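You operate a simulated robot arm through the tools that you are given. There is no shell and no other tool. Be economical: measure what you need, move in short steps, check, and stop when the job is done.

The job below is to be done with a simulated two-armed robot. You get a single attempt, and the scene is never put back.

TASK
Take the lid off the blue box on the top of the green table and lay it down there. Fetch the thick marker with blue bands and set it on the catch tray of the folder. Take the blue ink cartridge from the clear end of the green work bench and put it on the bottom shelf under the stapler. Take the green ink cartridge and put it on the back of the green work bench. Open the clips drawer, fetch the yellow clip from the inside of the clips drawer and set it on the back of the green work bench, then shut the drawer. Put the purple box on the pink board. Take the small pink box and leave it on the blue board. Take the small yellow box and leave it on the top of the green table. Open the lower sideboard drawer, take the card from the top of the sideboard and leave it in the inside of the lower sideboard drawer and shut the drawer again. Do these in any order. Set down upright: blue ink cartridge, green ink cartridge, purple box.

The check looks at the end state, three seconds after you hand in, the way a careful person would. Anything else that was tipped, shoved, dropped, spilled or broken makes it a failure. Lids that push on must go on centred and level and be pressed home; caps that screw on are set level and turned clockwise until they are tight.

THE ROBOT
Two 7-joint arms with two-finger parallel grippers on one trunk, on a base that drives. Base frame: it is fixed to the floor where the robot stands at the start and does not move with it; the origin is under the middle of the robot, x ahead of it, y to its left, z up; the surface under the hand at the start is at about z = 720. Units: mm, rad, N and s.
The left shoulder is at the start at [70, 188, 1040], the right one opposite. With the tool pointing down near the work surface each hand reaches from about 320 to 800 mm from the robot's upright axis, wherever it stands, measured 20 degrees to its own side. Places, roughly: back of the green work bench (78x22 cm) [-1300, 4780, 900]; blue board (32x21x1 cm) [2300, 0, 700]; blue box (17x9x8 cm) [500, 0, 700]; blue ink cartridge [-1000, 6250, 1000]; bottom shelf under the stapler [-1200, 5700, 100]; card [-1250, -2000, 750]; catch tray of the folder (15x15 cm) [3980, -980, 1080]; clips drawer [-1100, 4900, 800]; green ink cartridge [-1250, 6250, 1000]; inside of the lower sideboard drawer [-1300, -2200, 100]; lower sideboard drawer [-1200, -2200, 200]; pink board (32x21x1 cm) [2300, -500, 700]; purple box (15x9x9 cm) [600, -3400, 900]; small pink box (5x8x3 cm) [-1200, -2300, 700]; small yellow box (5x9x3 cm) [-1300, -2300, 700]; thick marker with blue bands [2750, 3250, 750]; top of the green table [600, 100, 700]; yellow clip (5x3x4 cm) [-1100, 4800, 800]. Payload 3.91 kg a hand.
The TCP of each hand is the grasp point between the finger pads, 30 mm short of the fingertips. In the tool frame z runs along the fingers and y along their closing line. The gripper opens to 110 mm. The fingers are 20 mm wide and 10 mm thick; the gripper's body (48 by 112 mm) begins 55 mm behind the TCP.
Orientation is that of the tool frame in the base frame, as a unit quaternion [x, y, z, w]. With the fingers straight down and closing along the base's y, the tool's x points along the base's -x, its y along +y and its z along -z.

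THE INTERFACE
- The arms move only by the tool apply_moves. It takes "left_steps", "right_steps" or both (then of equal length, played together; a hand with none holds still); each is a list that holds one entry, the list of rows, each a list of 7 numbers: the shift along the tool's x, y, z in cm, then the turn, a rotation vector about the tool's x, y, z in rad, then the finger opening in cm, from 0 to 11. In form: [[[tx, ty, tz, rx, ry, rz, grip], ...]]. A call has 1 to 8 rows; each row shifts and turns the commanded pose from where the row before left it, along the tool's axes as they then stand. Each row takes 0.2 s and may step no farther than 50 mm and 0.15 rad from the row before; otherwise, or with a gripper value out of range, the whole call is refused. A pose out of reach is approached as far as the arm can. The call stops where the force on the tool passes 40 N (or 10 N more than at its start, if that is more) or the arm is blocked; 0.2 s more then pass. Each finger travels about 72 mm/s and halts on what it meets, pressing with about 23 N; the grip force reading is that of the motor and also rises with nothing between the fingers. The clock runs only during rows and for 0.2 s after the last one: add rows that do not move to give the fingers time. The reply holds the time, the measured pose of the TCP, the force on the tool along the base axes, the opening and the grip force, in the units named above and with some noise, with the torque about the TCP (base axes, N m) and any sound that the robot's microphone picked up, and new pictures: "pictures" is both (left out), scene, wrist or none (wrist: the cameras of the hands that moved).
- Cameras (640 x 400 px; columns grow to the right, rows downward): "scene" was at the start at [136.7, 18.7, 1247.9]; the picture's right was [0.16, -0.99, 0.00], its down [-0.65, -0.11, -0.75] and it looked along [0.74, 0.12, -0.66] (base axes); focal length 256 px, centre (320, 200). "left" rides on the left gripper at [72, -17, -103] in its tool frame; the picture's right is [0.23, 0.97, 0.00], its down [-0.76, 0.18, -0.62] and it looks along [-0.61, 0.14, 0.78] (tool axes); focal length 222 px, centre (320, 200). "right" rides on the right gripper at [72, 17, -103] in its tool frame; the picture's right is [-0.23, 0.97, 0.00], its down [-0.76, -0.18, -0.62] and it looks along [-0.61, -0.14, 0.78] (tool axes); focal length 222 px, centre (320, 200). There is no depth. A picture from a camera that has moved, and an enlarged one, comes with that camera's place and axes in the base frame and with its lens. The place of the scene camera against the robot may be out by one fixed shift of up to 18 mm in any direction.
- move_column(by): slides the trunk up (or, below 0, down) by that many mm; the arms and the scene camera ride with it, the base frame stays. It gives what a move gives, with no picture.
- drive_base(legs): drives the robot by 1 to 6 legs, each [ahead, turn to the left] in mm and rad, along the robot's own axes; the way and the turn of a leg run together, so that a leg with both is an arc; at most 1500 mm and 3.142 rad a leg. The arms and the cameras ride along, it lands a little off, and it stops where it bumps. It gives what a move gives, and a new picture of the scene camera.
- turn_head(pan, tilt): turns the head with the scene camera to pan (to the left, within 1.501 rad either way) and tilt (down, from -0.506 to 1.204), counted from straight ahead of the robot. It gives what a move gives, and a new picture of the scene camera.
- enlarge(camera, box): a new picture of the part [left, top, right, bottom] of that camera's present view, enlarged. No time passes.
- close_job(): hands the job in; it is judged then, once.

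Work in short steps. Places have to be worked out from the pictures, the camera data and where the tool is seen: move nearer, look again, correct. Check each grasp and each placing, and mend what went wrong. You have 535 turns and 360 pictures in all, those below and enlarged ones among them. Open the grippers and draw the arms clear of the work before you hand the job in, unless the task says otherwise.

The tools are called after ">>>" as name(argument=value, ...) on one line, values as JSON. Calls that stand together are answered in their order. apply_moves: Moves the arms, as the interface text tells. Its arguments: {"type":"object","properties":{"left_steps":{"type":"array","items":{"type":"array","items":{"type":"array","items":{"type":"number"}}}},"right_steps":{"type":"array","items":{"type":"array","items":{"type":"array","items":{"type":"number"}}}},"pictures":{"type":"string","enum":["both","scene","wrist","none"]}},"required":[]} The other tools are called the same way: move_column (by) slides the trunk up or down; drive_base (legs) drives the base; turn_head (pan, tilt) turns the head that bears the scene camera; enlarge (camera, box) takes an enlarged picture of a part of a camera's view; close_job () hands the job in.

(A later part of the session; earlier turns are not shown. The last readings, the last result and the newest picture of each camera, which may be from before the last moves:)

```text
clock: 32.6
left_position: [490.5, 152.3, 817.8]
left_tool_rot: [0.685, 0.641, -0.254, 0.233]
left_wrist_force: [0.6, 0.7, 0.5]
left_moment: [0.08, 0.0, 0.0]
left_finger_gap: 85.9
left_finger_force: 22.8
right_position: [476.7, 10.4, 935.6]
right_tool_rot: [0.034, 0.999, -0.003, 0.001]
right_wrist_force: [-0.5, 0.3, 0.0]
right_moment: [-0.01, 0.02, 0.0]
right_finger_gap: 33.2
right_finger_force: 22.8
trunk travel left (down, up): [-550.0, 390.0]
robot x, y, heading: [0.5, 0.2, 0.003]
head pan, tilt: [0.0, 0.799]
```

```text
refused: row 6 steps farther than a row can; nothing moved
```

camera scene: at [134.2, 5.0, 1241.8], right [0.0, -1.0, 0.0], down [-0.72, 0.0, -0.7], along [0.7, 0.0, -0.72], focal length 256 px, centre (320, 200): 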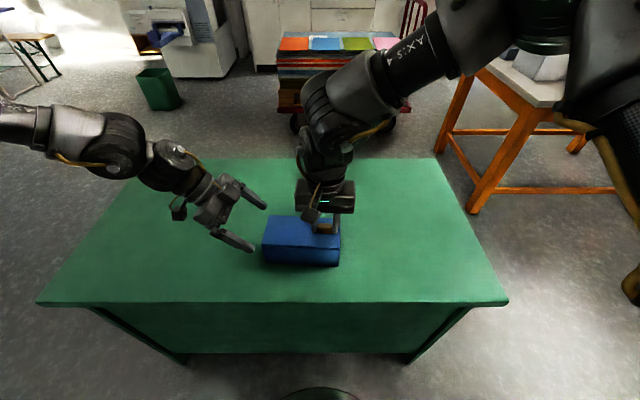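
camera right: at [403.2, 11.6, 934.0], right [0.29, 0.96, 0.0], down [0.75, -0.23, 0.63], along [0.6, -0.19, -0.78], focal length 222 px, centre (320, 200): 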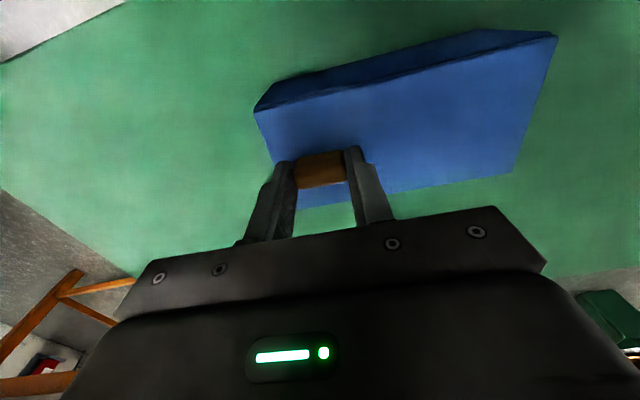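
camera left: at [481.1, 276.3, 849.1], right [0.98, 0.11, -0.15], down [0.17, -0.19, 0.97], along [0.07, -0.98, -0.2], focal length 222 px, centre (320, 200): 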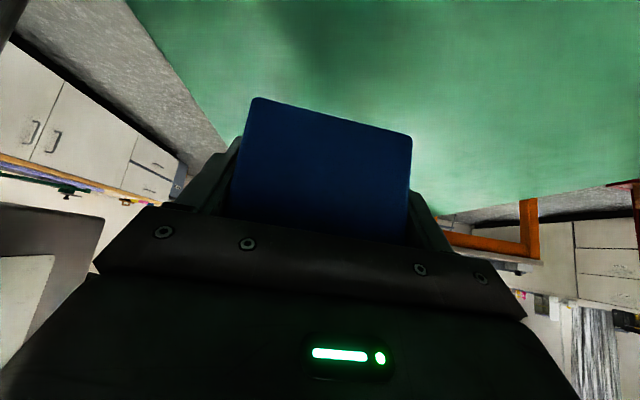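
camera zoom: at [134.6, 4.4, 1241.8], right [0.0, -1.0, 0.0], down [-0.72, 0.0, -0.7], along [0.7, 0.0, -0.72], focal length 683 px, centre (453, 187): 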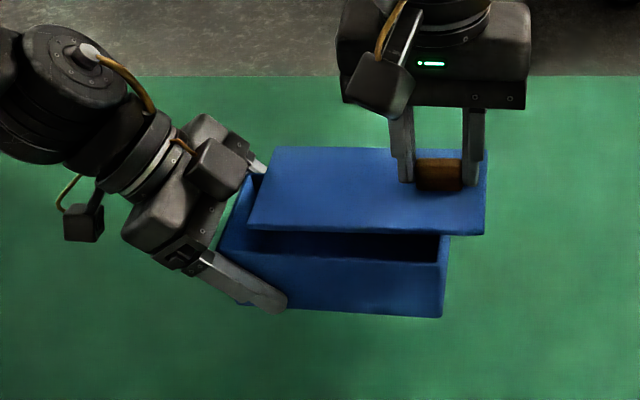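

Same plan with a smaller row 6.

>>> apply_moves(right_steps=[[[0, 0, -2, 0, 0, 0, 0], [0, -4.9, 0, 0, 0, 0, 0], [0, -4.9, 0, 0, 0, 0, 0], [0, -4.9, 0, 0, 0, 0, 0], [0, -4.9, 0, 0, 0, 0, 0], [0, -3.4, 3.5, 0, 0, 0, 0], [0, 0, 4.5, 0, 0, 0, 0], [0, 0, 4.5, 0, 0, 0, 0]]], left_steps=[[[0, 0, 0, 0, 0, 0, 7], [0, 0, 0, 0, 0, 0, 7], [2.6, -0.14, 0.1, 0, 0, 0, 7], [2.6, -0.14, 0.1, 0, 0, 0, 7], [2.6, -0.14, 0.1, 0, 0, 0, 7], [0, 0, 0, 0, 0, 0, 7], [0, 0, 0, 0, 0, 0, 7], [0, 0, 0, 0, 0, 0, 7]]], pictures="scene")

```text
clock: 34.4
left_position: [490.4, 209.4, 763.4]
left_tool_rot: [0.684, 0.642, -0.254, 0.234]
left_wrist_force: [-0.6, 0.2, 0.2]
left_moment: [0.05, 0.02, 0.02]
left_finger_gap: 85.9
left_finger_force: 23.0
right_position: [449.6, -204.8, 827.9]
right_tool_rot: [0.033, 0.999, -0.002, 0.0]
right_wrist_force: [-0.6, 0.3, 0.1]
right_moment: [-0.03, 0.0, -0.02]
right_finger_gap: 33.3
right_finger_force: 22.7
right hand out of reach, approached as far as the arm can: row 6
trunk travel left (down, up): [-550.0, 390.0]
robot x, y, heading: [-2.7, -1.5, 0.001]
head pan, tilt: [0.0, 0.799]
camera scene: at [136.0, 4.8, 1241.7], right [0.0, -1.0, 0.0], down [-0.72, 0.0, -0.7], along [0.7, 0.0, -0.72], focal length 256 px, centre (320, 200)
```

scene: 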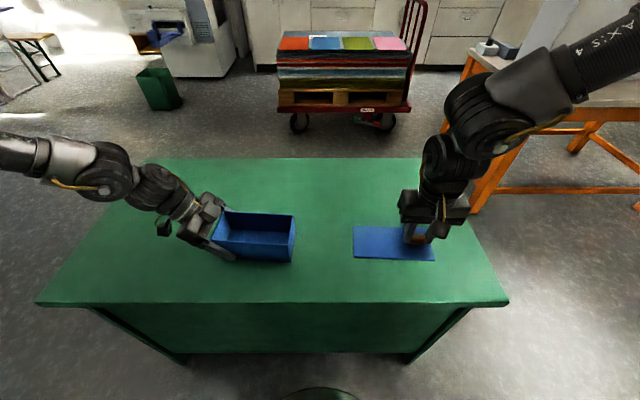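

Both are above free spots on the table. I lower each gradually until contact.

>>> apply_moves(right_steps=[[[0, 0, 2, 0, 0, 0, 0], [0, 0, 2, 0, 0, 0, 0], [0, 0, 0.8, 0, 0, 0, 0], [0, 0, 0.5, 0, 0, 0, 0], [0, 0, 0.5, 0, 0, 0, 0], [0, 0, 0, 0, 0, 0, 0]]], left_steps=[[[0.26, 0, 0.31, 0, 0, 0, 7], [0.13, 0, 0.15, 0, 0, 0, 7], [0.13, 0, 0.15, 0, 0, 0, 7], [0, 0, 0, 0, 0, 0, 7], [0, 0, 0, 0, 0, 0, 7], [0, 0, 0, 0, 0, 0, 7]]], pictures="none")

>>> enlarge(camera="scene", box=[180, 170, 480, 290])

```text
clock: 35.8
left_position: [489.3, 209.1, 757.3]
left_tool_rot: [0.685, 0.642, -0.253, 0.236]
left_wrist_force: [0.6, 0.1, 0.5]
left_moment: [0.11, -0.02, 0.02]
left_finger_gap: 85.7
left_finger_force: 23.2
right_position: [450.1, -205.1, 772.5]
right_tool_rot: [0.037, 0.999, -0.004, 0.003]
right_wrist_force: [2.6, -4.7, 21.6]
right_moment: [-0.05, -0.09, 0.0]
right_finger_gap: 33.3
right_finger_force: 23.1
trunk travel left (down, up): [-550.0, 390.0]
robot x, y, heading: [-2.6, 1.6, 0.001]
head pan, tilt: [0.0, 0.799]
```

```text
2.13 times, centred on (330, 230) of scene
camera zoom: at [133.1, 5.1, 1242.2], right [0.0, -1.0, 0.0], down [-0.72, 0.0, -0.7], along [0.7, 0.0, -0.72], focal length 546 px, centre (299, 136)
```

zoom: 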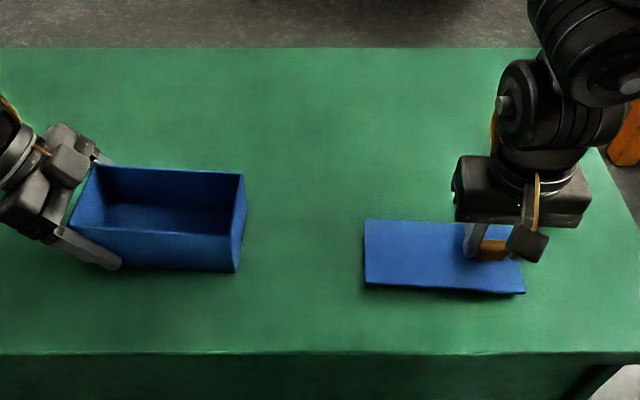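

The lid rests on the table (21 N upward). I release it and lower the body further.

>>> apply_moves(right_steps=[[[0, 0, -0.2, 0, 0, 0, 0], [0, 0, 0, 0, 0, 0, 6], [0, 0, 0, 0, 0, 0, 6], [0, 0, -4, 0, 0, 0, 6], [0, 0, -4.5, 0, 0, 0, 6], [0, 0, -4.5, 0, 0, 0, 6]]], left_steps=[[[0.13, 0, 0.15, 0, 0, 0, 7], [0.13, 0, 0.15, 0, 0, 0, 7], [0.13, 0, 0.15, 0, 0, 0, 7], [0, 0, 0, 0, 0, 0, 7], [0, 0, 0, 0, 0, 0, 7], [0, 0, 0, 0, 0, 0, 7]]], pictures="none")

>>> enlarge(camera="scene", box=[180, 170, 480, 290])

```text
clock: 37.2
left_position: [489.3, 208.7, 750.9]
left_tool_rot: [0.685, 0.642, -0.252, 0.236]
left_wrist_force: [3.1, 4.6, 22.9]
left_moment: [-0.02, 0.09, -0.21]
left_finger_gap: 86.0
left_finger_force: 22.8
right_position: [448.5, -206.9, 903.7]
right_tool_rot: [0.034, 0.999, -0.002, 0.002]
right_wrist_force: [0.6, -0.2, -0.3]
right_moment: [0.0, 0.0, 0.01]
right_finger_gap: 60.0
right_finger_force: 0.1
trunk travel left (down, up): [-550.0, 390.0]
robot x, y, heading: [1.1, -0.8, 0.004]
head pan, tilt: [0.0, 0.799]
```

```text
2.13 times, centred on (330, 230) of scene
camera zoom: at [132.5, 4.6, 1242.0], right [0.0, -1.0, 0.0], down [-0.72, 0.0, -0.7], along [0.7, 0.0, -0.72], focal length 546 px, centre (299, 136)
```

zoom: 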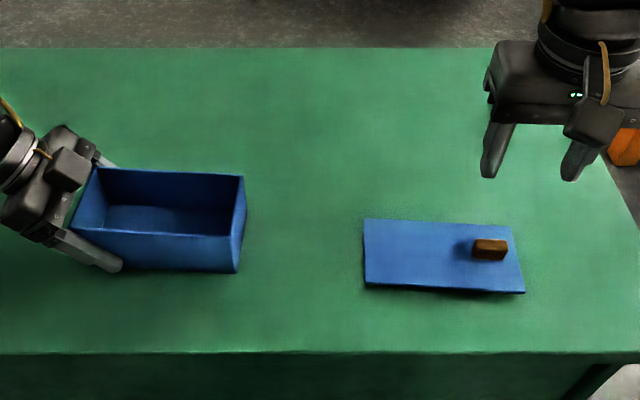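

Both are down. I open the left gripper and back it out along its axis.

>>> apply_moves(left_steps=[[[0, 0, 0, 0, 0, 0, 11], [0, 0, 0, 0, 0, 0, 11], [0, 0, -4.5, 0, 0, 0, 11], [0, 0, -4.5, 0, 0, 0, 11], [0, 0, -4.5, 0, 0, 0, 11], [0, 0, -4.5, 0, 0, 0, 11]]], pictures="scene")

```text
clock: 38.6
left_position: [497.3, 327.5, 887.5]
left_tool_rot: [0.685, 0.641, -0.254, 0.234]
left_wrist_force: [-0.1, 1.5, -0.2]
left_moment: [-0.02, -0.01, 0.04]
left_finger_gap: 110.0
left_finger_force: 0.0
right_position: [448.8, -204.9, 902.9]
right_tool_rot: [0.034, 0.999, -0.003, 0.001]
right_wrist_force: [0.4, 0.8, -0.1]
right_moment: [0.03, -0.01, -0.01]
right_finger_gap: 59.9
right_finger_force: 0.0
trunk travel left (down, up): [-550.0, 390.0]
robot x, y, heading: [0.8, -2.8, -0.002]
head pan, tilt: [0.0, 0.799]
camera scene: at [133.6, 5.2, 1241.8], right [0.0, -1.0, 0.0], down [-0.72, 0.0, -0.7], along [0.7, 0.0, -0.72], focal length 256 px, centre (320, 200)
```

scene: 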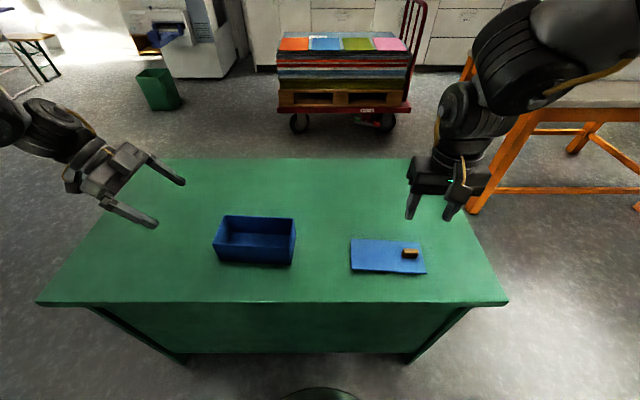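

The lid and box are set down cleanly. Now I raise and restore both hands to their travel pose.

>>> apply_moves(left_steps=[[[-2.9, 0, -3.45, 0, 0, 0, 11], [-2.9, 0, -3.45, 0, 0, 0, 11], [-2.9, 0, -3.45, -0.045, 0, -0.0535, 11], [0, 0, 0, 0, 0.14, 0, 11], [0, 0, 0, 0, 0.14, 0, 11], [0, 0, 0, 0, 0.14, 0, 11], [0, 0, 0, 0, 0.14, 0, 11], [0, 0, 0, 0, 0.14, 0, 11]]], right_steps=[[[0, 0, -4.5, 0, 0, 0, 6], [0, 0, -4.5, 0, 0, 0, 6], [0, 0, -4.5, 0, 0, 0, 6], [0, 0, -3, 0, 0, 0, 6], [0, 0, 0, 0, 0, -0.07, 8], [0, 0, 0, 0, 0, 0, 11], [0, 0, 0, 0, 0, 0, 11], [0, 0, 0, 0, 0, 0, 11]]], pictures="none")

>>> apply_moves(left_steps=[[[0, 0, 0, 0, 0, -0.15, 11], [0, 0, 0, 0, 0, -0.15, 11], [0, 0, 0, 0, 0, -0.15, 11], [0, 0, 0, 0, 0, -0.15, 11], [0, 0, 0, 0, 0, -0.15, 11], [0, 0, 0, 0, 0, -0.15, 11], [0, 0, 0, 0, 0, -0.15, 11], [0, 0, 0, 0, 0, -0.15, 11]]], pictures="none")

>>> apply_moves(left_steps=[[[0, 0, 0, 0, 0, -0.15, 11], [0, 0, 0, 0, 0, -0.15, 11], [0, 0, 0, 0, 0, -0.07, 11], [0, 0, -4, 0, 0, 0, 11], [0, 0, 0, 0, 0, 0, 11]]], pictures="none")

>>> turn_head(pan=-1.5, tilt=0.3)

```text
clock: 40.4
left_position: [500.1, 326.6, 1021.9]
left_tool_rot: [0.706, 0.708, -0.003, -0.001]
left_wrist_force: [-0.3, -0.3, 1.5]
left_moment: [0.02, 0.02, 0.0]
left_finger_gap: 110.0
left_finger_force: 0.0
right_position: [424.6, -168.3, 1056.3]
right_tool_rot: [0.0, 1.0, -0.003, 0.0]
right_wrist_force: [0.5, 0.9, -0.1]
right_moment: [-0.01, 0.01, 0.0]
right_finger_gap: 109.9
right_finger_force: 0.1
right hand out of reach, approached as far as the arm can: row 1, 2, 3, 4, 5
trunk travel left (down, up): [-550.0, 390.0]
robot x, y, heading: [2.1, 0.9, 0.003]
head pan, tilt: [0.0, 0.799]
```

```text
clock: 42.2
left_position: [499.5, 326.8, 1022.8]
left_tool_rot: [0.182, 0.983, -0.003, -0.003]
left_wrist_force: [-1.3, -0.6, -0.4]
left_moment: [0.0, -0.02, 0.0]
left_finger_gap: 110.2
left_finger_force: 0.0
right_position: [421.6, -167.4, 1056.7]
right_tool_rot: [0.001, 1.0, -0.004, 0.001]
right_wrist_force: [-0.6, 0.3, -0.5]
right_moment: [-0.01, 0.0, -0.02]
right_finger_gap: 110.0
right_finger_force: 0.0
trunk travel left (down, up): [-550.0, 390.0]
robot x, y, heading: [0.6, 3.6, -0.003]
head pan, tilt: [0.0, 0.799]
```

```text
clock: 43.4
left_position: [493.7, 330.3, 1057.3]
left_tool_rot: [-0.001, 1.0, -0.005, 0.0]
left_wrist_force: [-0.2, -0.1, -0.3]
left_moment: [-0.03, -0.03, 0.0]
left_finger_gap: 109.9
left_finger_force: 0.1
left hand out of reach, approached as far as the arm can: row 4
right_position: [424.7, -167.5, 1055.8]
right_tool_rot: [0.0, 1.0, -0.003, 0.002]
right_wrist_force: [-0.5, -0.4, -0.4]
right_moment: [0.01, 0.01, -0.02]
right_finger_gap: 109.9
right_finger_force: 0.1
trunk travel left (down, up): [-550.0, 390.0]
robot x, y, heading: [1.4, 0.8, -0.002]
head pan, tilt: [0.0, 0.799]
```

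```text
clock: 45.0
left_position: [493.2, 330.7, 1056.8]
left_tool_rot: [-0.001, 1.0, -0.004, 0.0]
left_wrist_force: [-0.6, 0.3, 0.0]
left_moment: [-0.01, 0.01, 0.0]
left_finger_gap: 109.9
left_finger_force: 0.0
right_position: [423.9, -168.3, 1054.7]
right_tool_rot: [0.0, 1.0, -0.003, 0.001]
right_wrist_force: [-0.1, -0.8, 0.4]
right_moment: [-0.01, -0.02, 0.02]
right_finger_gap: 109.8
right_finger_force: 0.0
trunk travel left (down, up): [-550.0, 390.0]
robot x, y, heading: [0.6, -1.4, 0.004]
head pan, tilt: [-1.499, 0.3]
camera scene: at [60.7, -88.3, 1286.1], right [-1.0, -0.07, 0.0], down [-0.02, 0.3, -0.96], along [0.07, -0.95, -0.3], focal length 256 px, centre (320, 200)
```

scene: 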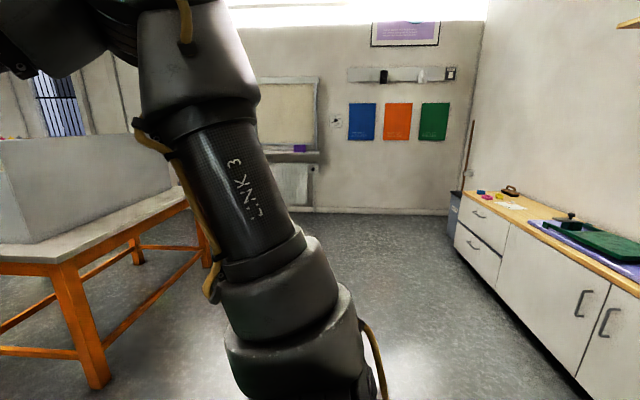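

I see the sideboard to the right-rear and the purple box on a wall ledge. I zoom in on both.

>>> enlarge(camera="scene", box=[440, 160, 640, 290])

>>> enlarge(camera="scene", box=[250, 70, 350, 220])

```text
3.08 times, centred on (540, 225) of scene
camera zoom: at [60.7, -88.3, 1286.1], right [-1.0, -0.07, 0.0], down [-0.02, 0.3, -0.96], along [0.07, -0.95, -0.3], focal length 788 px, centre (-357, 123)
```

zoom: 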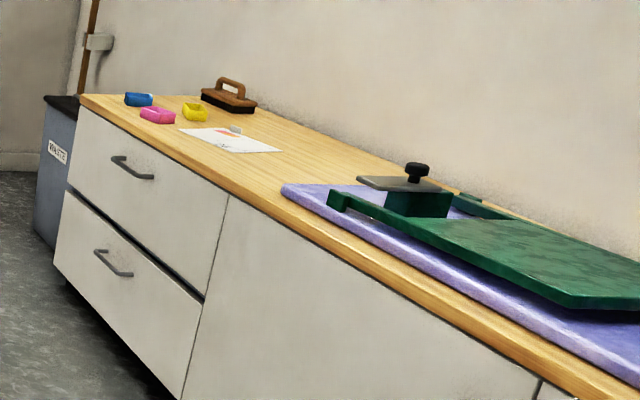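

```text
2.67 times, centred on (300, 145) of scene
camera zoom: at [60.7, -88.3, 1286.1], right [-1.0, -0.07, 0.0], down [-0.02, 0.3, -0.96], along [0.07, -0.95, -0.3], focal length 683 px, centre (373, 347)
```

zoom: 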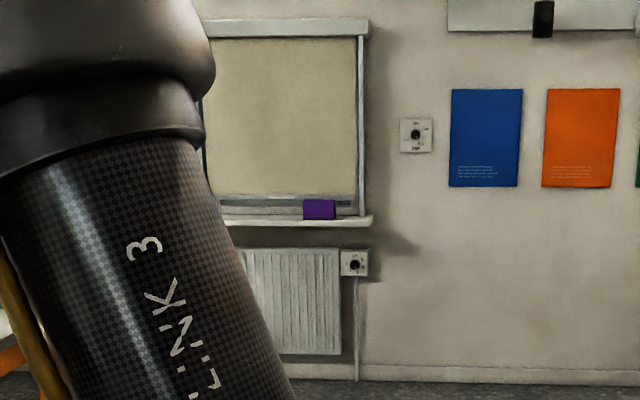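

The path to the sideboard is clear. I drive to about (-350, -2150) and face it.

>>> drive_base(legs=[[0, -1.732], [1089, 0], [1089, 0], [0, -1.41]])

>>> turn_head(pan=0, tilt=0.7)

```text
clock: 63.4
left_position: [-826.1, -2475.4, 1058.1]
left_tool_rot: [1.0, 0.001, 0.0, -0.004]
left_wrist_force: [-0.8, 0.2, -0.1]
left_moment: [-0.04, 0.0, -0.02]
left_finger_gap: 110.0
left_finger_force: 0.0
right_position: [-755.8, -1977.4, 1055.8]
right_tool_rot: [1.0, -0.001, -0.002, -0.003]
right_wrist_force: [0.7, -0.2, 0.2]
right_moment: [0.03, 0.02, 0.0]
right_finger_gap: 110.2
right_finger_force: 0.0
trunk travel left (down, up): [-550.0, 390.0]
robot x, y, heading: [-335.2, -2146.9, 3.145]
head pan, tilt: [-1.499, 0.3]
camera scene: at [-385.3, -2047.3, 1286.1], right [1.0, 0.07, 0.0], down [0.02, -0.29, -0.96], along [-0.07, 0.95, -0.3], focal length 256 px, centre (320, 200)
```

scene: 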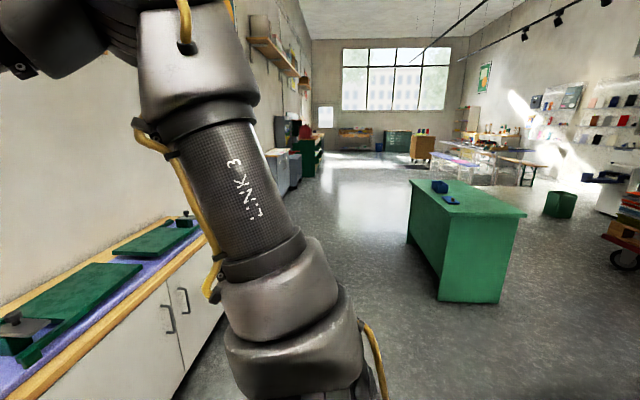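

```text
clock: 65.0
left_position: [-826.0, -2475.3, 1056.7]
left_tool_rot: [1.0, 0.001, 0.0, -0.004]
left_wrist_force: [-1.0, 0.2, -0.3]
left_moment: [-0.04, 0.01, 0.0]
left_finger_gap: 109.9
left_finger_force: 0.0
right_position: [-755.1, -1976.9, 1056.3]
right_tool_rot: [1.0, -0.001, -0.002, -0.003]
right_wrist_force: [-0.1, 0.6, -0.2]
right_moment: [-0.01, -0.01, 0.03]
right_finger_gap: 110.0
right_finger_force: 0.1
trunk travel left (down, up): [-550.0, 390.0]
robot x, y, heading: [-329.4, -2144.3, 3.142]
head pan, tilt: [0.0, 0.7]
camera scene: at [-463.6, -2140.4, 1250.0], right [0.0, 1.0, 0.0], down [0.64, 0.0, -0.76], along [-0.76, 0.0, -0.64], focal length 256 px, centre (320, 200)
```

scene: 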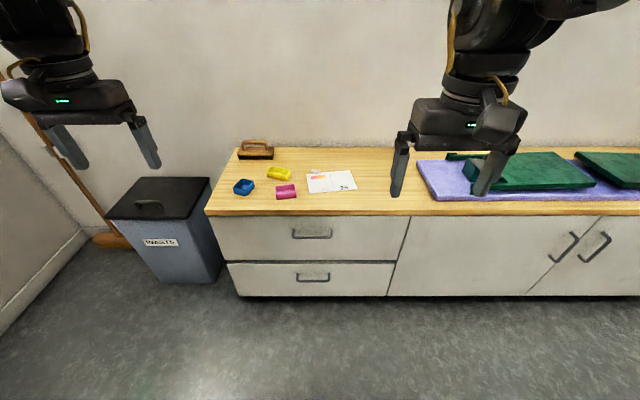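

I have a good view of the sideboard. I zoom in on the items and the lower drawer handle.

>>> enlarge(camera="scene", box=[200, 130, 400, 220])

>>> enlarge(camera="scene", box=[210, 200, 410, 310])

```text
3.20 times, centred on (300, 175) of scene
camera zoom: at [-463.6, -2140.4, 1250.0], right [0.0, 1.0, 0.0], down [0.64, 0.0, -0.76], along [-0.76, 0.0, -0.64], focal length 819 px, centre (384, 280)
```

zoom: 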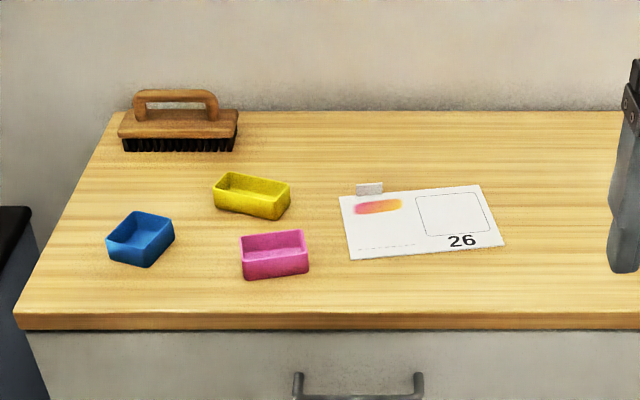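

```text
3.20 times, centred on (310, 255) of scene
camera zoom: at [-463.6, -2140.4, 1250.0], right [0.0, 1.0, 0.0], down [0.64, 0.0, -0.76], along [-0.76, 0.0, -0.64], focal length 819 px, centre (352, 24)
```

zoom: 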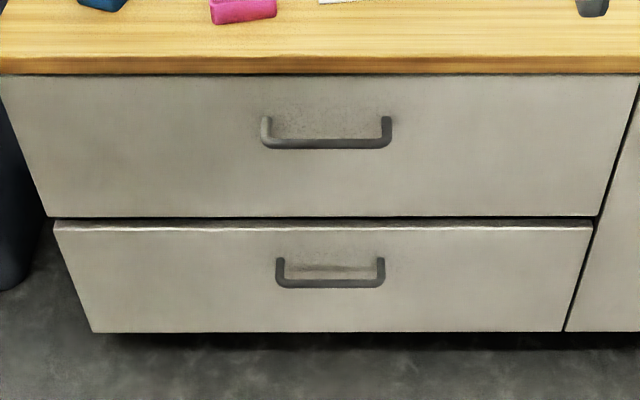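

The card has an upright tab to pinch. It's slightly out of reach, so I drive 120 mm ahead.

>>> drive_base(legs=[[120, 0]])

>>> enlarge(camera="scene", box=[200, 110, 400, 235])

```text
clock: 66.2
left_position: [-946.0, -2473.1, 1057.6]
left_tool_rot: [1.0, 0.0, 0.0, -0.004]
left_wrist_force: [-0.7, -0.7, -0.2]
left_moment: [0.02, 0.03, 0.03]
left_finger_gap: 110.0
left_finger_force: 0.2
right_position: [-874.8, -1976.8, 1056.0]
right_tool_rot: [1.0, -0.001, -0.001, -0.002]
right_wrist_force: [-0.2, 0.2, 1.1]
right_moment: [-0.02, -0.02, 0.01]
right_finger_gap: 109.9
right_finger_force: 0.1
trunk travel left (down, up): [-550.0, 390.0]
robot x, y, heading: [-452.9, -2147.9, 3.137]
head pan, tilt: [0.0, 0.7]
camera scene: at [-583.5, -2140.2, 1250.1], right [0.0, 1.0, 0.0], down [0.64, 0.0, -0.76], along [-0.76, 0.0, -0.64], focal length 256 px, centre (320, 200)
```

scene: 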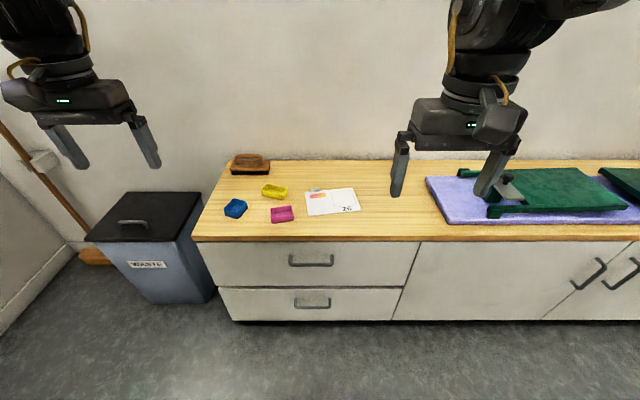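

```text
3.20 times, centred on (300, 172) of scene
camera zoom: at [-583.5, -2140.2, 1250.1], right [0.0, 1.0, 0.0], down [0.64, 0.0, -0.76], along [-0.76, 0.0, -0.64], focal length 819 px, centre (384, 288)
```

zoom: 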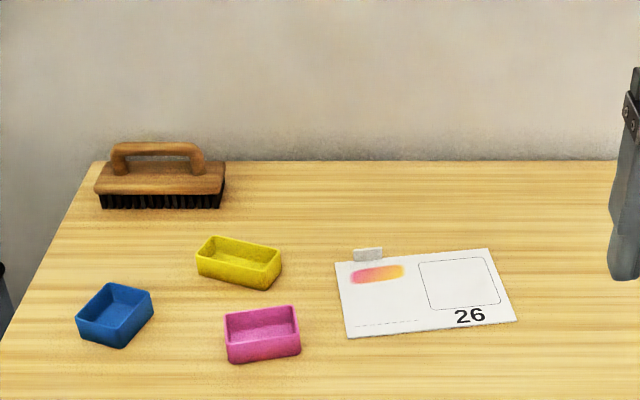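

The tab is around (-1330, -2158), still far, so I drive another 150 mm ahead.

>>> drive_base(legs=[[150, 0]])

>>> enlarge(camera="scene", box=[220, 140, 420, 265])

```text
clock: 67.6
left_position: [-1094.3, -2473.1, 1057.3]
left_tool_rot: [1.0, 0.0, 0.0, -0.005]
left_wrist_force: [-0.3, 0.3, 0.0]
left_moment: [0.03, -0.02, 0.04]
left_finger_gap: 110.1
left_finger_force: 0.2
right_position: [-1024.3, -1976.4, 1056.9]
right_tool_rot: [1.0, 0.0, -0.001, -0.003]
right_wrist_force: [-0.4, -0.3, 0.5]
right_moment: [0.01, -0.02, -0.04]
right_finger_gap: 110.0
right_finger_force: 0.0
trunk travel left (down, up): [-550.0, 390.0]
robot x, y, heading: [-602.3, -2145.5, 3.139]
head pan, tilt: [0.0, 0.7]
camera scene: at [-733.1, -2139.8, 1250.1], right [0.0, 1.0, 0.0], down [0.64, 0.0, -0.76], along [-0.76, 0.0, -0.64], focal length 256 px, centre (320, 200)
```

scene: 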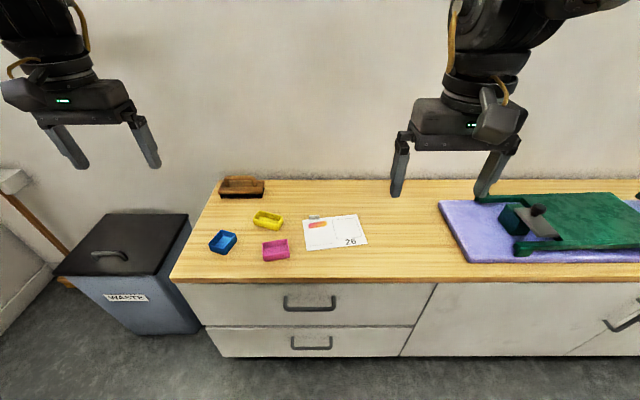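

```text
3.20 times, centred on (320, 202) of scene
camera zoom: at [-733.1, -2139.8, 1250.1], right [0.0, 1.0, 0.0], down [0.64, 0.0, -0.76], along [-0.76, 0.0, -0.64], focal length 819 px, centre (320, 192)
```

zoom: 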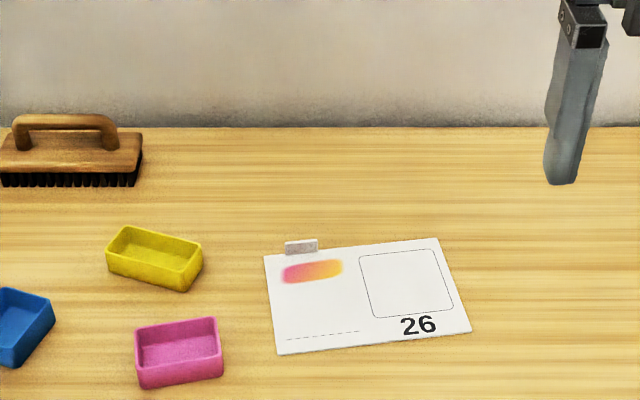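

Tab ≈ (-1338, -2159, 667), pink ≈ (-1207, -2267), yellow ≈ (-1322, -2306). I bring the right hand above the card to look closely.

>>> apply_moves(right_steps=[[[-2.9, 1.95, 2.6, 0, 0, 0, 11], [-2.9, 1.95, 2.6, 0, 0, 0, 11], [-2.9, 1.95, 2.6, 0, 0, 0, 11], [-2.9, 1.95, 2.6, 0, 0, 0, 8], [-2.9, 1.95, 2.6, 0, 0, 0, 6], [-2.9, 1.95, 2.6, 0, 0, 0, 5], [-2.9, 1.95, 2.6, 0, 0, 0, 5], [-2.9, 1.95, 2.6, 0, 0, 0, 5]]], pictures="wrist")

```text
clock: 69.4
left_position: [-1096.2, -2475.2, 1056.8]
left_tool_rot: [1.0, 0.001, 0.002, -0.004]
left_wrist_force: [-0.6, 0.7, -0.4]
left_moment: [0.03, 0.0, 0.01]
left_finger_gap: 109.8
left_finger_force: 0.0
right_position: [-1201.0, -2154.5, 848.3]
right_tool_rot: [1.0, -0.003, -0.002, -0.002]
right_wrist_force: [0.3, -0.2, 0.1]
right_moment: [0.01, -0.01, -0.01]
right_finger_gap: 49.6
right_finger_force: 0.0
right hand out of reach, approached as far as the arm can: row 5, 6, 7, 8
trunk travel left (down, up): [-550.0, 390.0]
robot x, y, heading: [-602.4, -2145.1, 3.14]
head pan, tilt: [0.0, 0.7]
camera right: at [-1127.5, -2172.7, 950.6], right [-0.23, -0.97, 0.0], down [-0.76, 0.18, 0.63], along [-0.61, 0.15, -0.78], focal length 222 px, centre (320, 200)
```

right: 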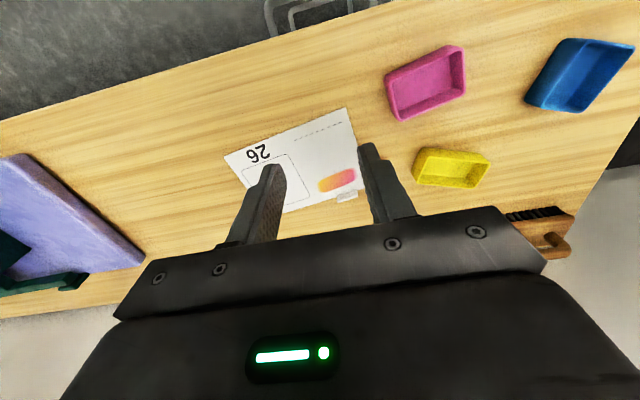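

The right hand can't reach that far across the middle. The tab is best pinched through its thickness with the left hand, so I retract the right hand and turn the robot right 0.35 so the tab lies on the left side.

>>> apply_moves(right_steps=[[[0, 0, -3, 0, 0, 0, 8], [2.5, -2.6, -2, 0, 0, 0, 11], [2.5, -2.6, -2, 0, 0, 0, 11], [2.5, -2.6, -2, 0, 0, 0, 11], [2.5, -2.6, -2, 0, 0, 0, 11], [2.5, -2.6, -2, 0, 0, 0, 11], [2.5, -2.6, -2, 0, 0, 0, 11], [2.5, -2.6, -2, 0, 0, 0, 11]]], left_steps=[[[0, 0, 0, 0, 0, 0.15, 11], [0, 0, 0, 0, 0, 0.15, 11], [0, 0, 0, 0, 0, 0.15, 11], [0, 0, 0, 0, 0, 0.15, 11], [0, 0, 0, 0, 0, 0.15, 11], [0, 0, 0, 0, 0, 0.15, 11], [0, 0, 0, 0, 0, 0.15, 11], [0, 0, 0, 0, 0, 0.02, 11]]], pictures="none")

>>> drive_base(legs=[[0, -0.35]])

```text
clock: 71.2
left_position: [-1093.9, -2472.8, 1058.6]
left_tool_rot: [0.86, -0.511, -0.003, -0.004]
left_wrist_force: [0.6, 0.5, 0.4]
left_moment: [-0.02, 0.03, 0.01]
left_finger_gap: 110.3
left_finger_force: 0.1
right_position: [-1018.8, -1972.0, 1019.1]
right_tool_rot: [1.0, -0.002, -0.003, -0.002]
right_wrist_force: [0.1, -0.9, 0.4]
right_moment: [-0.02, 0.04, 0.0]
right_finger_gap: 110.0
right_finger_force: 0.1
trunk travel left (down, up): [-550.0, 390.0]
robot x, y, heading: [-601.2, -2146.6, 3.137]
head pan, tilt: [0.0, 0.7]
```

```text
clock: 72.7
left_position: [-1180.2, -2283.6, 1057.4]
left_tool_rot: [0.757, -0.653, -0.002, -0.004]
left_wrist_force: [-0.4, -0.2, 0.7]
left_moment: [-0.03, -0.01, 0.01]
left_finger_gap: 110.1
left_finger_force: 0.0
right_position: [-936.6, -1837.0, 1019.3]
right_tool_rot: [0.984, -0.176, -0.001, -0.002]
right_wrist_force: [0.7, 0.8, -1.1]
right_moment: [0.01, -0.02, -0.03]
right_finger_gap: 109.8
right_finger_force: 0.1
trunk travel left (down, up): [-550.0, 390.0]
robot x, y, heading: [-601.1, -2146.7, 2.791]
head pan, tilt: [0.0, 0.7]
camera scene: at [-724.8, -2093.1, 1250.0], right [0.35, 0.94, 0.0], down [0.6, -0.22, -0.76], along [-0.72, 0.26, -0.64], focal length 256 px, centre (320, 200)
```

scene: 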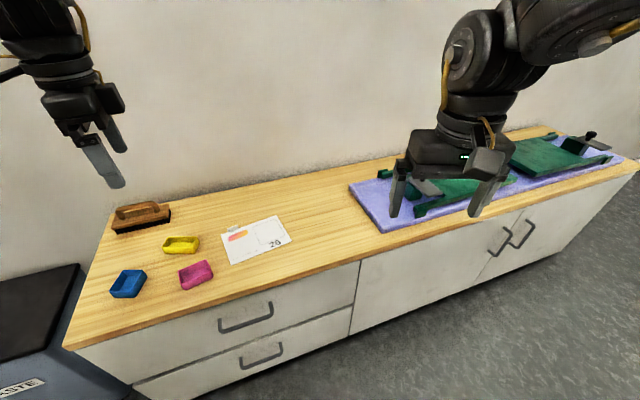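

The left hand is turned to pinch the tab through its thickness. I move it above the tab, still high, and look.

>>> apply_moves(left_steps=[[[-1.83, 1.81, 2.6, 0, 0, 0, 11], [-1.83, 1.81, 2.6, 0, 0, 0, 11], [-1.83, 1.81, 2.6, 0, 0, 0, 9], [-1.83, 1.81, 2.6, 0, 0, 0, 7], [-1.83, 1.81, 2.6, 0, 0, 0, 5], [-1.83, 1.81, 2.6, 0, 0, 0, 5], [-1.83, 1.81, 2.6, 0, 0, 0, 5], [-1.83, 1.81, 2.6, 0, 0, 0, 5]]], pictures="both")

```text
clock: 74.5
left_position: [-1268.9, -2252.8, 837.8]
left_tool_rot: [0.759, -0.652, -0.003, -0.005]
left_wrist_force: [-0.7, -0.8, 0.0]
left_moment: [0.01, -0.01, 0.0]
left_finger_gap: 50.2
left_finger_force: 0.1
left hand out of reach, approached as far as the arm can: row 2, 3, 4, 5, 6, 7, 8
right_position: [-936.6, -1838.8, 1018.6]
right_tool_rot: [0.984, -0.176, 0.0, -0.002]
right_wrist_force: [-0.8, -0.1, 0.0]
right_moment: [-0.04, 0.01, 0.01]
right_finger_gap: 110.0
right_finger_force: 0.0
trunk travel left (down, up): [-550.0, 390.0]
robot x, y, heading: [-601.0, -2144.1, 2.792]
head pan, tilt: [0.0, 0.7]
camera scene: at [-725.5, -2093.7, 1250.0], right [0.35, 0.94, 0.0], down [0.6, -0.22, -0.76], along [-0.72, 0.26, -0.64], focal length 256 px, centre (320, 200)
camera left: at [-1242.8, -2321.4, 942.0], right [-0.93, -0.37, -0.01], down [-0.29, 0.72, 0.63], along [-0.23, 0.59, -0.78], focal length 222 px, centre (320, 200)
```

scene: 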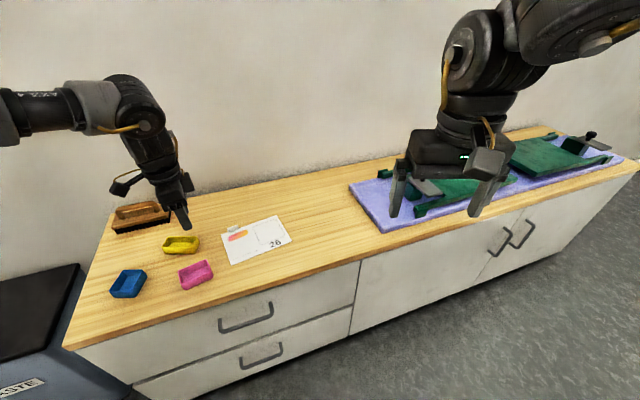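
left: 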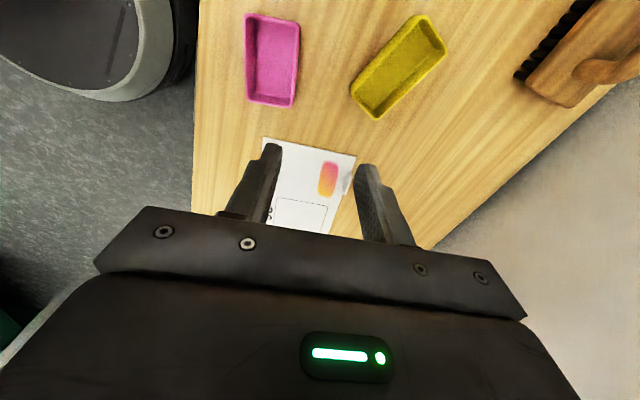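

The wrist turn limits the reach, so I move the base 100 mm closer.

>>> drive_base(legs=[[100, 0]])

>>> enlarge(camera="left", box=[160, 60, 480, 260])

```text
clock: 75.6
left_position: [-1362.8, -2216.5, 839.6]
left_tool_rot: [0.758, -0.653, -0.004, -0.005]
left_wrist_force: [-0.9, 0.0, 0.6]
left_moment: [0.02, 0.0, 0.03]
left_finger_gap: 50.1
left_finger_force: 0.1
right_position: [-1030.6, -1803.8, 1017.4]
right_tool_rot: [0.984, -0.177, 0.0, -0.002]
right_wrist_force: [-1.2, 0.7, -0.9]
right_moment: [0.02, 0.01, 0.02]
right_finger_gap: 109.8
right_finger_force: 0.1
trunk travel left (down, up): [-550.0, 390.0]
robot x, y, heading: [-693.7, -2109.3, 2.787]
head pan, tilt: [0.0, 0.7]
camera scene: at [-819.3, -2058.4, 1250.0], right [0.35, 0.94, 0.0], down [0.6, -0.22, -0.76], along [-0.72, 0.27, -0.64], focal length 256 px, centre (320, 200)
```

scene: 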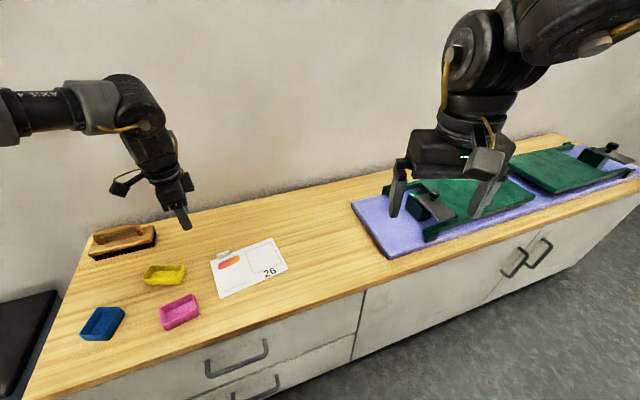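

```text
2.00 times, centred on (320, 160) of left
camera zoom: at [-1336.8, -2285.7, 942.5], right [-0.93, -0.37, -0.01], down [-0.29, 0.72, 0.63], along [-0.23, 0.59, -0.78], focal length 444 px, centre (320, 280)
```

zoom: 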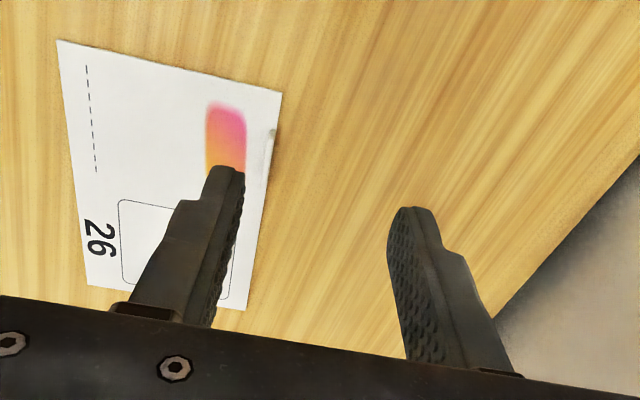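

The tab is at about (-1348, -2167). I move over it and down to z=715, then look again.

>>> apply_moves(left_steps=[[[-2.3, -1.1, 0, 0, 0, 0, 4], [-2.35, -1.1, 0, 0, 0, 0, 4], [0, 0, 4, 0, 0, 0, 4], [0, 0, 4, 0, 0, 0, 4], [0, 0, 3.5, 0, 0, 0, 4], [0, 0, 0, 0, 0, 0, 4]]], pictures="none")

>>> enlarge(camera="left", box=[160, 60, 480, 260])

>>> enlarge(camera="scene", box=[140, 180, 300, 290])

```text
clock: 77.0
left_position: [-1312.0, -2225.0, 753.5]
left_tool_rot: [0.757, -0.653, -0.007, -0.005]
left_wrist_force: [0.0, -0.5, 0.1]
left_moment: [0.01, -0.02, 0.03]
left_finger_gap: 39.9
left_finger_force: 0.0
left hand out of reach, approached as far as the arm can: row 1, 2, 3, 4, 5
right_position: [-1031.3, -1803.2, 1017.9]
right_tool_rot: [0.984, -0.176, -0.001, -0.003]
right_wrist_force: [0.4, -0.3, -0.4]
right_moment: [0.01, -0.01, -0.01]
right_finger_gap: 110.0
right_finger_force: 0.0
trunk travel left (down, up): [-550.0, 390.0]
robot x, y, heading: [-691.4, -2109.4, 2.789]
head pan, tilt: [0.0, 0.7]
```

```text
2.00 times, centred on (320, 160) of left
camera zoom: at [-1285.7, -2294.8, 856.0], right [-0.93, -0.37, 0.0], down [-0.29, 0.72, 0.63], along [-0.23, 0.59, -0.77], focal length 444 px, centre (320, 280)
```

zoom: 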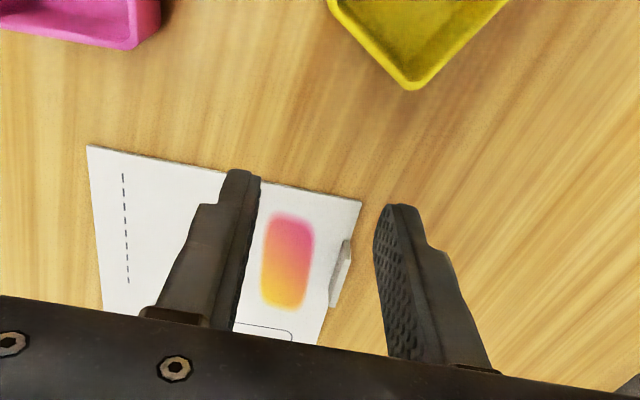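

```text
3.64 times, centred on (220, 235) of scene
camera zoom: at [-818.6, -2058.5, 1250.0], right [0.35, 0.94, 0.0], down [0.6, -0.22, -0.76], along [-0.72, 0.27, -0.64], focal length 931 px, centre (684, 73)
```

zoom: 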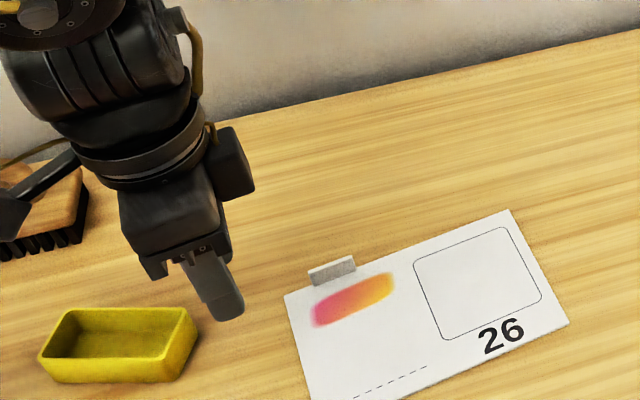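

Still limited by wrist yaw. Turning the base further right lets the left hand work sideways with little wrist yaw, so I lift, unwind the wrist and turn.

>>> apply_moves(left_steps=[[[0, 0, -4.5, 0, 0, 0, 5], [0, 0, -4.5, 0, 0, -0.1, 5], [0, 0, -4.5, 0, 0, -0.14, 5], [0, 0, 0, 0, 0, -0.14, 5], [0, 0, 0, 0, 0, -0.14, 5], [0, 0, 0, 0, 0, -0.14, 5], [0, 0, 0, 0, 0, -0.035, 5]]], pictures="none")

>>> drive_base(legs=[[0, -0.695]])

```text
clock: 78.6
left_position: [-1313.4, -2228.2, 888.5]
left_tool_rot: [0.935, -0.355, -0.001, -0.006]
left_wrist_force: [0.2, -0.7, 0.2]
left_moment: [-0.04, 0.03, 0.0]
left_finger_gap: 50.0
left_finger_force: 0.0
right_position: [-1030.7, -1802.8, 1017.8]
right_tool_rot: [0.984, -0.176, 0.0, -0.002]
right_wrist_force: [-0.3, 0.9, 0.3]
right_moment: [0.02, -0.01, 0.0]
right_finger_gap: 109.9
right_finger_force: 0.0
trunk travel left (down, up): [-550.0, 390.0]
robot x, y, heading: [-695.0, -2108.4, 2.791]
head pan, tilt: [0.0, 0.7]
```

```text
clock: 80.8
left_position: [-1248.2, -1809.4, 888.0]
left_tool_rot: [0.76, -0.65, 0.001, -0.006]
left_wrist_force: [0.5, 0.5, 0.2]
left_moment: [-0.02, -0.01, 0.01]
left_finger_gap: 49.7
left_finger_force: 0.0
right_position: [-757.7, -1660.6, 1018.1]
right_tool_rot: [0.867, -0.497, 0.001, -0.003]
right_wrist_force: [0.0, 0.0, 0.1]
right_moment: [0.02, 0.02, 0.01]
right_finger_gap: 110.2
right_finger_force: 0.0
trunk travel left (down, up): [-550.0, 390.0]
robot x, y, heading: [-694.2, -2107.6, 2.1]
head pan, tilt: [0.0, 0.7]
camera scene: at [-760.2, -1988.7, 1250.0], right [0.86, 0.5, 0.0], down [0.32, -0.56, -0.76], along [-0.39, 0.66, -0.64], focal length 256 px, centre (320, 200)
```

scene: 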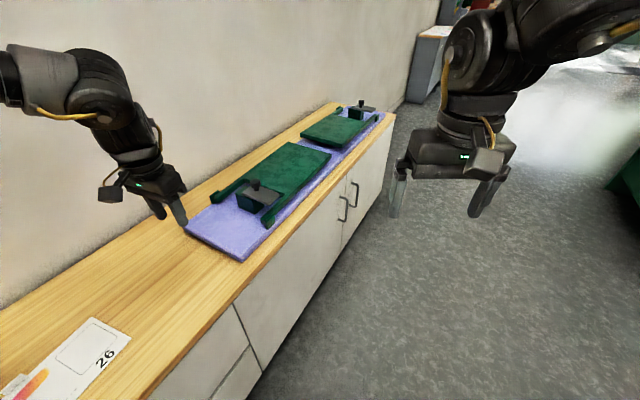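

I move the left hand back over the card at height.

>>> apply_moves(left_steps=[[[4.2, 1.92, 0, 0, 0, 0, 4], [4.2, 1.92, 0, 0, 0, 0, 4], [4.2, 1.92, 0, 0, 0, 0, 4], [4.2, 1.92, 0, 0, 0, 0, 4], [4.2, 1.92, 0, 0, 0, 0, 4], [4.2, 1.92, 0, 0, 0, 0, 4], [4.2, 1.92, 0, 0, 0, 0, 4], [4.2, 1.92, 0, 0, 0, 0, 4]]], pictures="none")

>>> apply_moves(left_steps=[[[0, 0, 4.5, 0, 0, 0, 4], [0, 0, 4.5, 0, 0, 0, 4], [0, 0, 4.5, 0, 0, 0, 4], [0, 0, 0, 0, 0, 0, 4]]], pictures="wrist")

```text
clock: 82.7
left_position: [-1346.4, -2165.1, 884.9]
left_tool_rot: [0.759, -0.651, -0.001, -0.007]
left_wrist_force: [-0.3, -0.8, -0.5]
left_moment: [0.03, -0.01, 0.0]
left_finger_gap: 39.8
left_finger_force: 0.1
right_position: [-758.0, -1662.2, 1018.6]
right_tool_rot: [0.868, -0.497, 0.0, -0.003]
right_wrist_force: [0.2, -0.1, 0.8]
right_moment: [0.01, -0.03, -0.02]
right_finger_gap: 110.1
right_finger_force: 0.1
trunk travel left (down, up): [-550.0, 390.0]
robot x, y, heading: [-698.6, -2112.3, 2.095]
head pan, tilt: [0.0, 0.7]
```

```text
clock: 83.7
left_position: [-1344.9, -2162.3, 747.1]
left_tool_rot: [0.76, -0.65, 0.0, -0.005]
left_wrist_force: [0.9, -0.4, 0.2]
left_moment: [-0.01, -0.01, 0.03]
left_finger_gap: 40.3
left_finger_force: 0.0
right_position: [-758.7, -1660.5, 1018.9]
right_tool_rot: [0.867, -0.498, -0.001, -0.003]
right_wrist_force: [-0.5, 0.4, -0.3]
right_moment: [-0.01, 0.01, -0.03]
right_finger_gap: 110.1
right_finger_force: 0.0
trunk travel left (down, up): [-550.0, 390.0]
robot x, y, heading: [-694.9, -2107.6, 2.097]
head pan, tilt: [0.0, 0.7]
camera left: at [-1319.7, -2232.0, 851.4], right [-0.93, -0.37, -0.01], down [-0.3, 0.72, 0.63], along [-0.23, 0.58, -0.78], focal length 222 px, centre (320, 200)
```

left: 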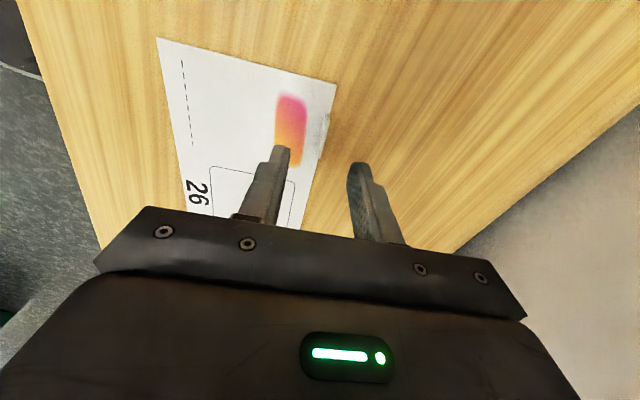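

Reach is fine now. I zoom on the tab between the fingers.

>>> enlarge(camera="left", box=[250, 70, 410, 170])

```text
4.00 times, centred on (330, 120) of left
camera zoom: at [-1319.7, -2232.0, 851.4], right [-0.93, -0.37, -0.01], down [-0.3, 0.72, 0.63], along [-0.23, 0.58, -0.78], focal length 888 px, centre (280, 520)
```

zoom: 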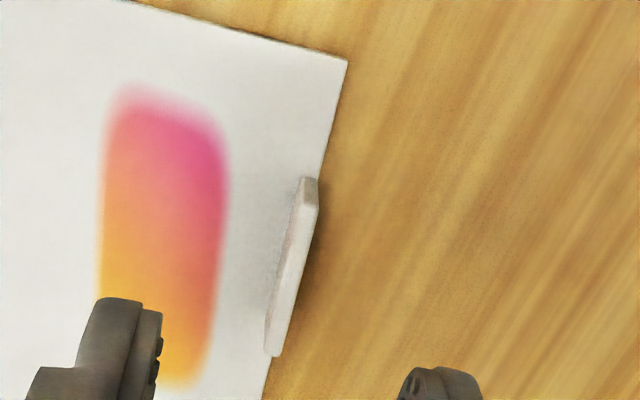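

The tab is about 3 mm thick and 38 mm wide at (-1350, -2161). I centre, lower to TCP 691 and close.

>>> apply_moves(left_steps=[[[-0.2, 0.47, 0, 0, 0, 0.03, 4], [0, 0, 3, 0, 0, 0, 4], [0, 0, 1.6, 0, 0, 0, 4], [0, 0, 1, 0, 0, 0, 4], [0, 0, 0, 0, 0, 0, 4]]], pictures="none")

>>> enlarge(camera="left", box=[250, 80, 410, 180])

```text
clock: 84.8
left_position: [-1351.5, -2162.4, 692.9]
left_tool_rot: [0.75, -0.662, 0.0, -0.006]
left_wrist_force: [0.9, -0.6, 2.6]
left_moment: [-0.07, -0.09, -0.04]
left_finger_gap: 40.0
left_finger_force: 0.2
right_position: [-759.8, -1660.3, 1017.7]
right_tool_rot: [0.867, -0.498, 0.0, -0.003]
right_wrist_force: [0.9, 0.3, 0.3]
right_moment: [0.0, 0.02, 0.01]
right_finger_gap: 110.0
right_finger_force: 0.0
trunk travel left (down, up): [-550.0, 390.0]
robot x, y, heading: [-693.4, -2111.3, 2.098]
head pan, tilt: [0.0, 0.7]
```

```text
4.00 times, centred on (330, 130) of left
camera zoom: at [-1326.6, -2231.3, 796.2], right [-0.94, -0.35, -0.01], down [-0.28, 0.73, 0.63], along [-0.21, 0.59, -0.78], focal length 888 px, centre (280, 480)
```

zoom: 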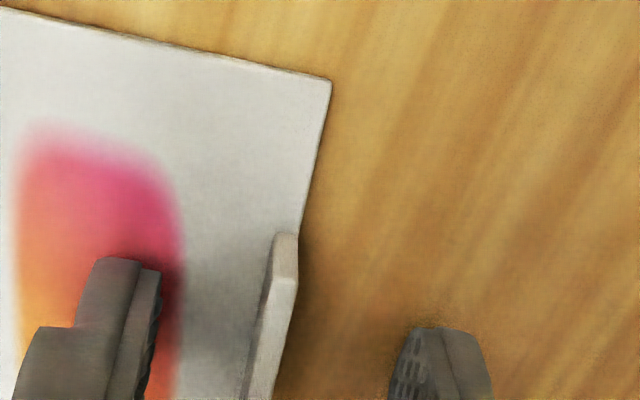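

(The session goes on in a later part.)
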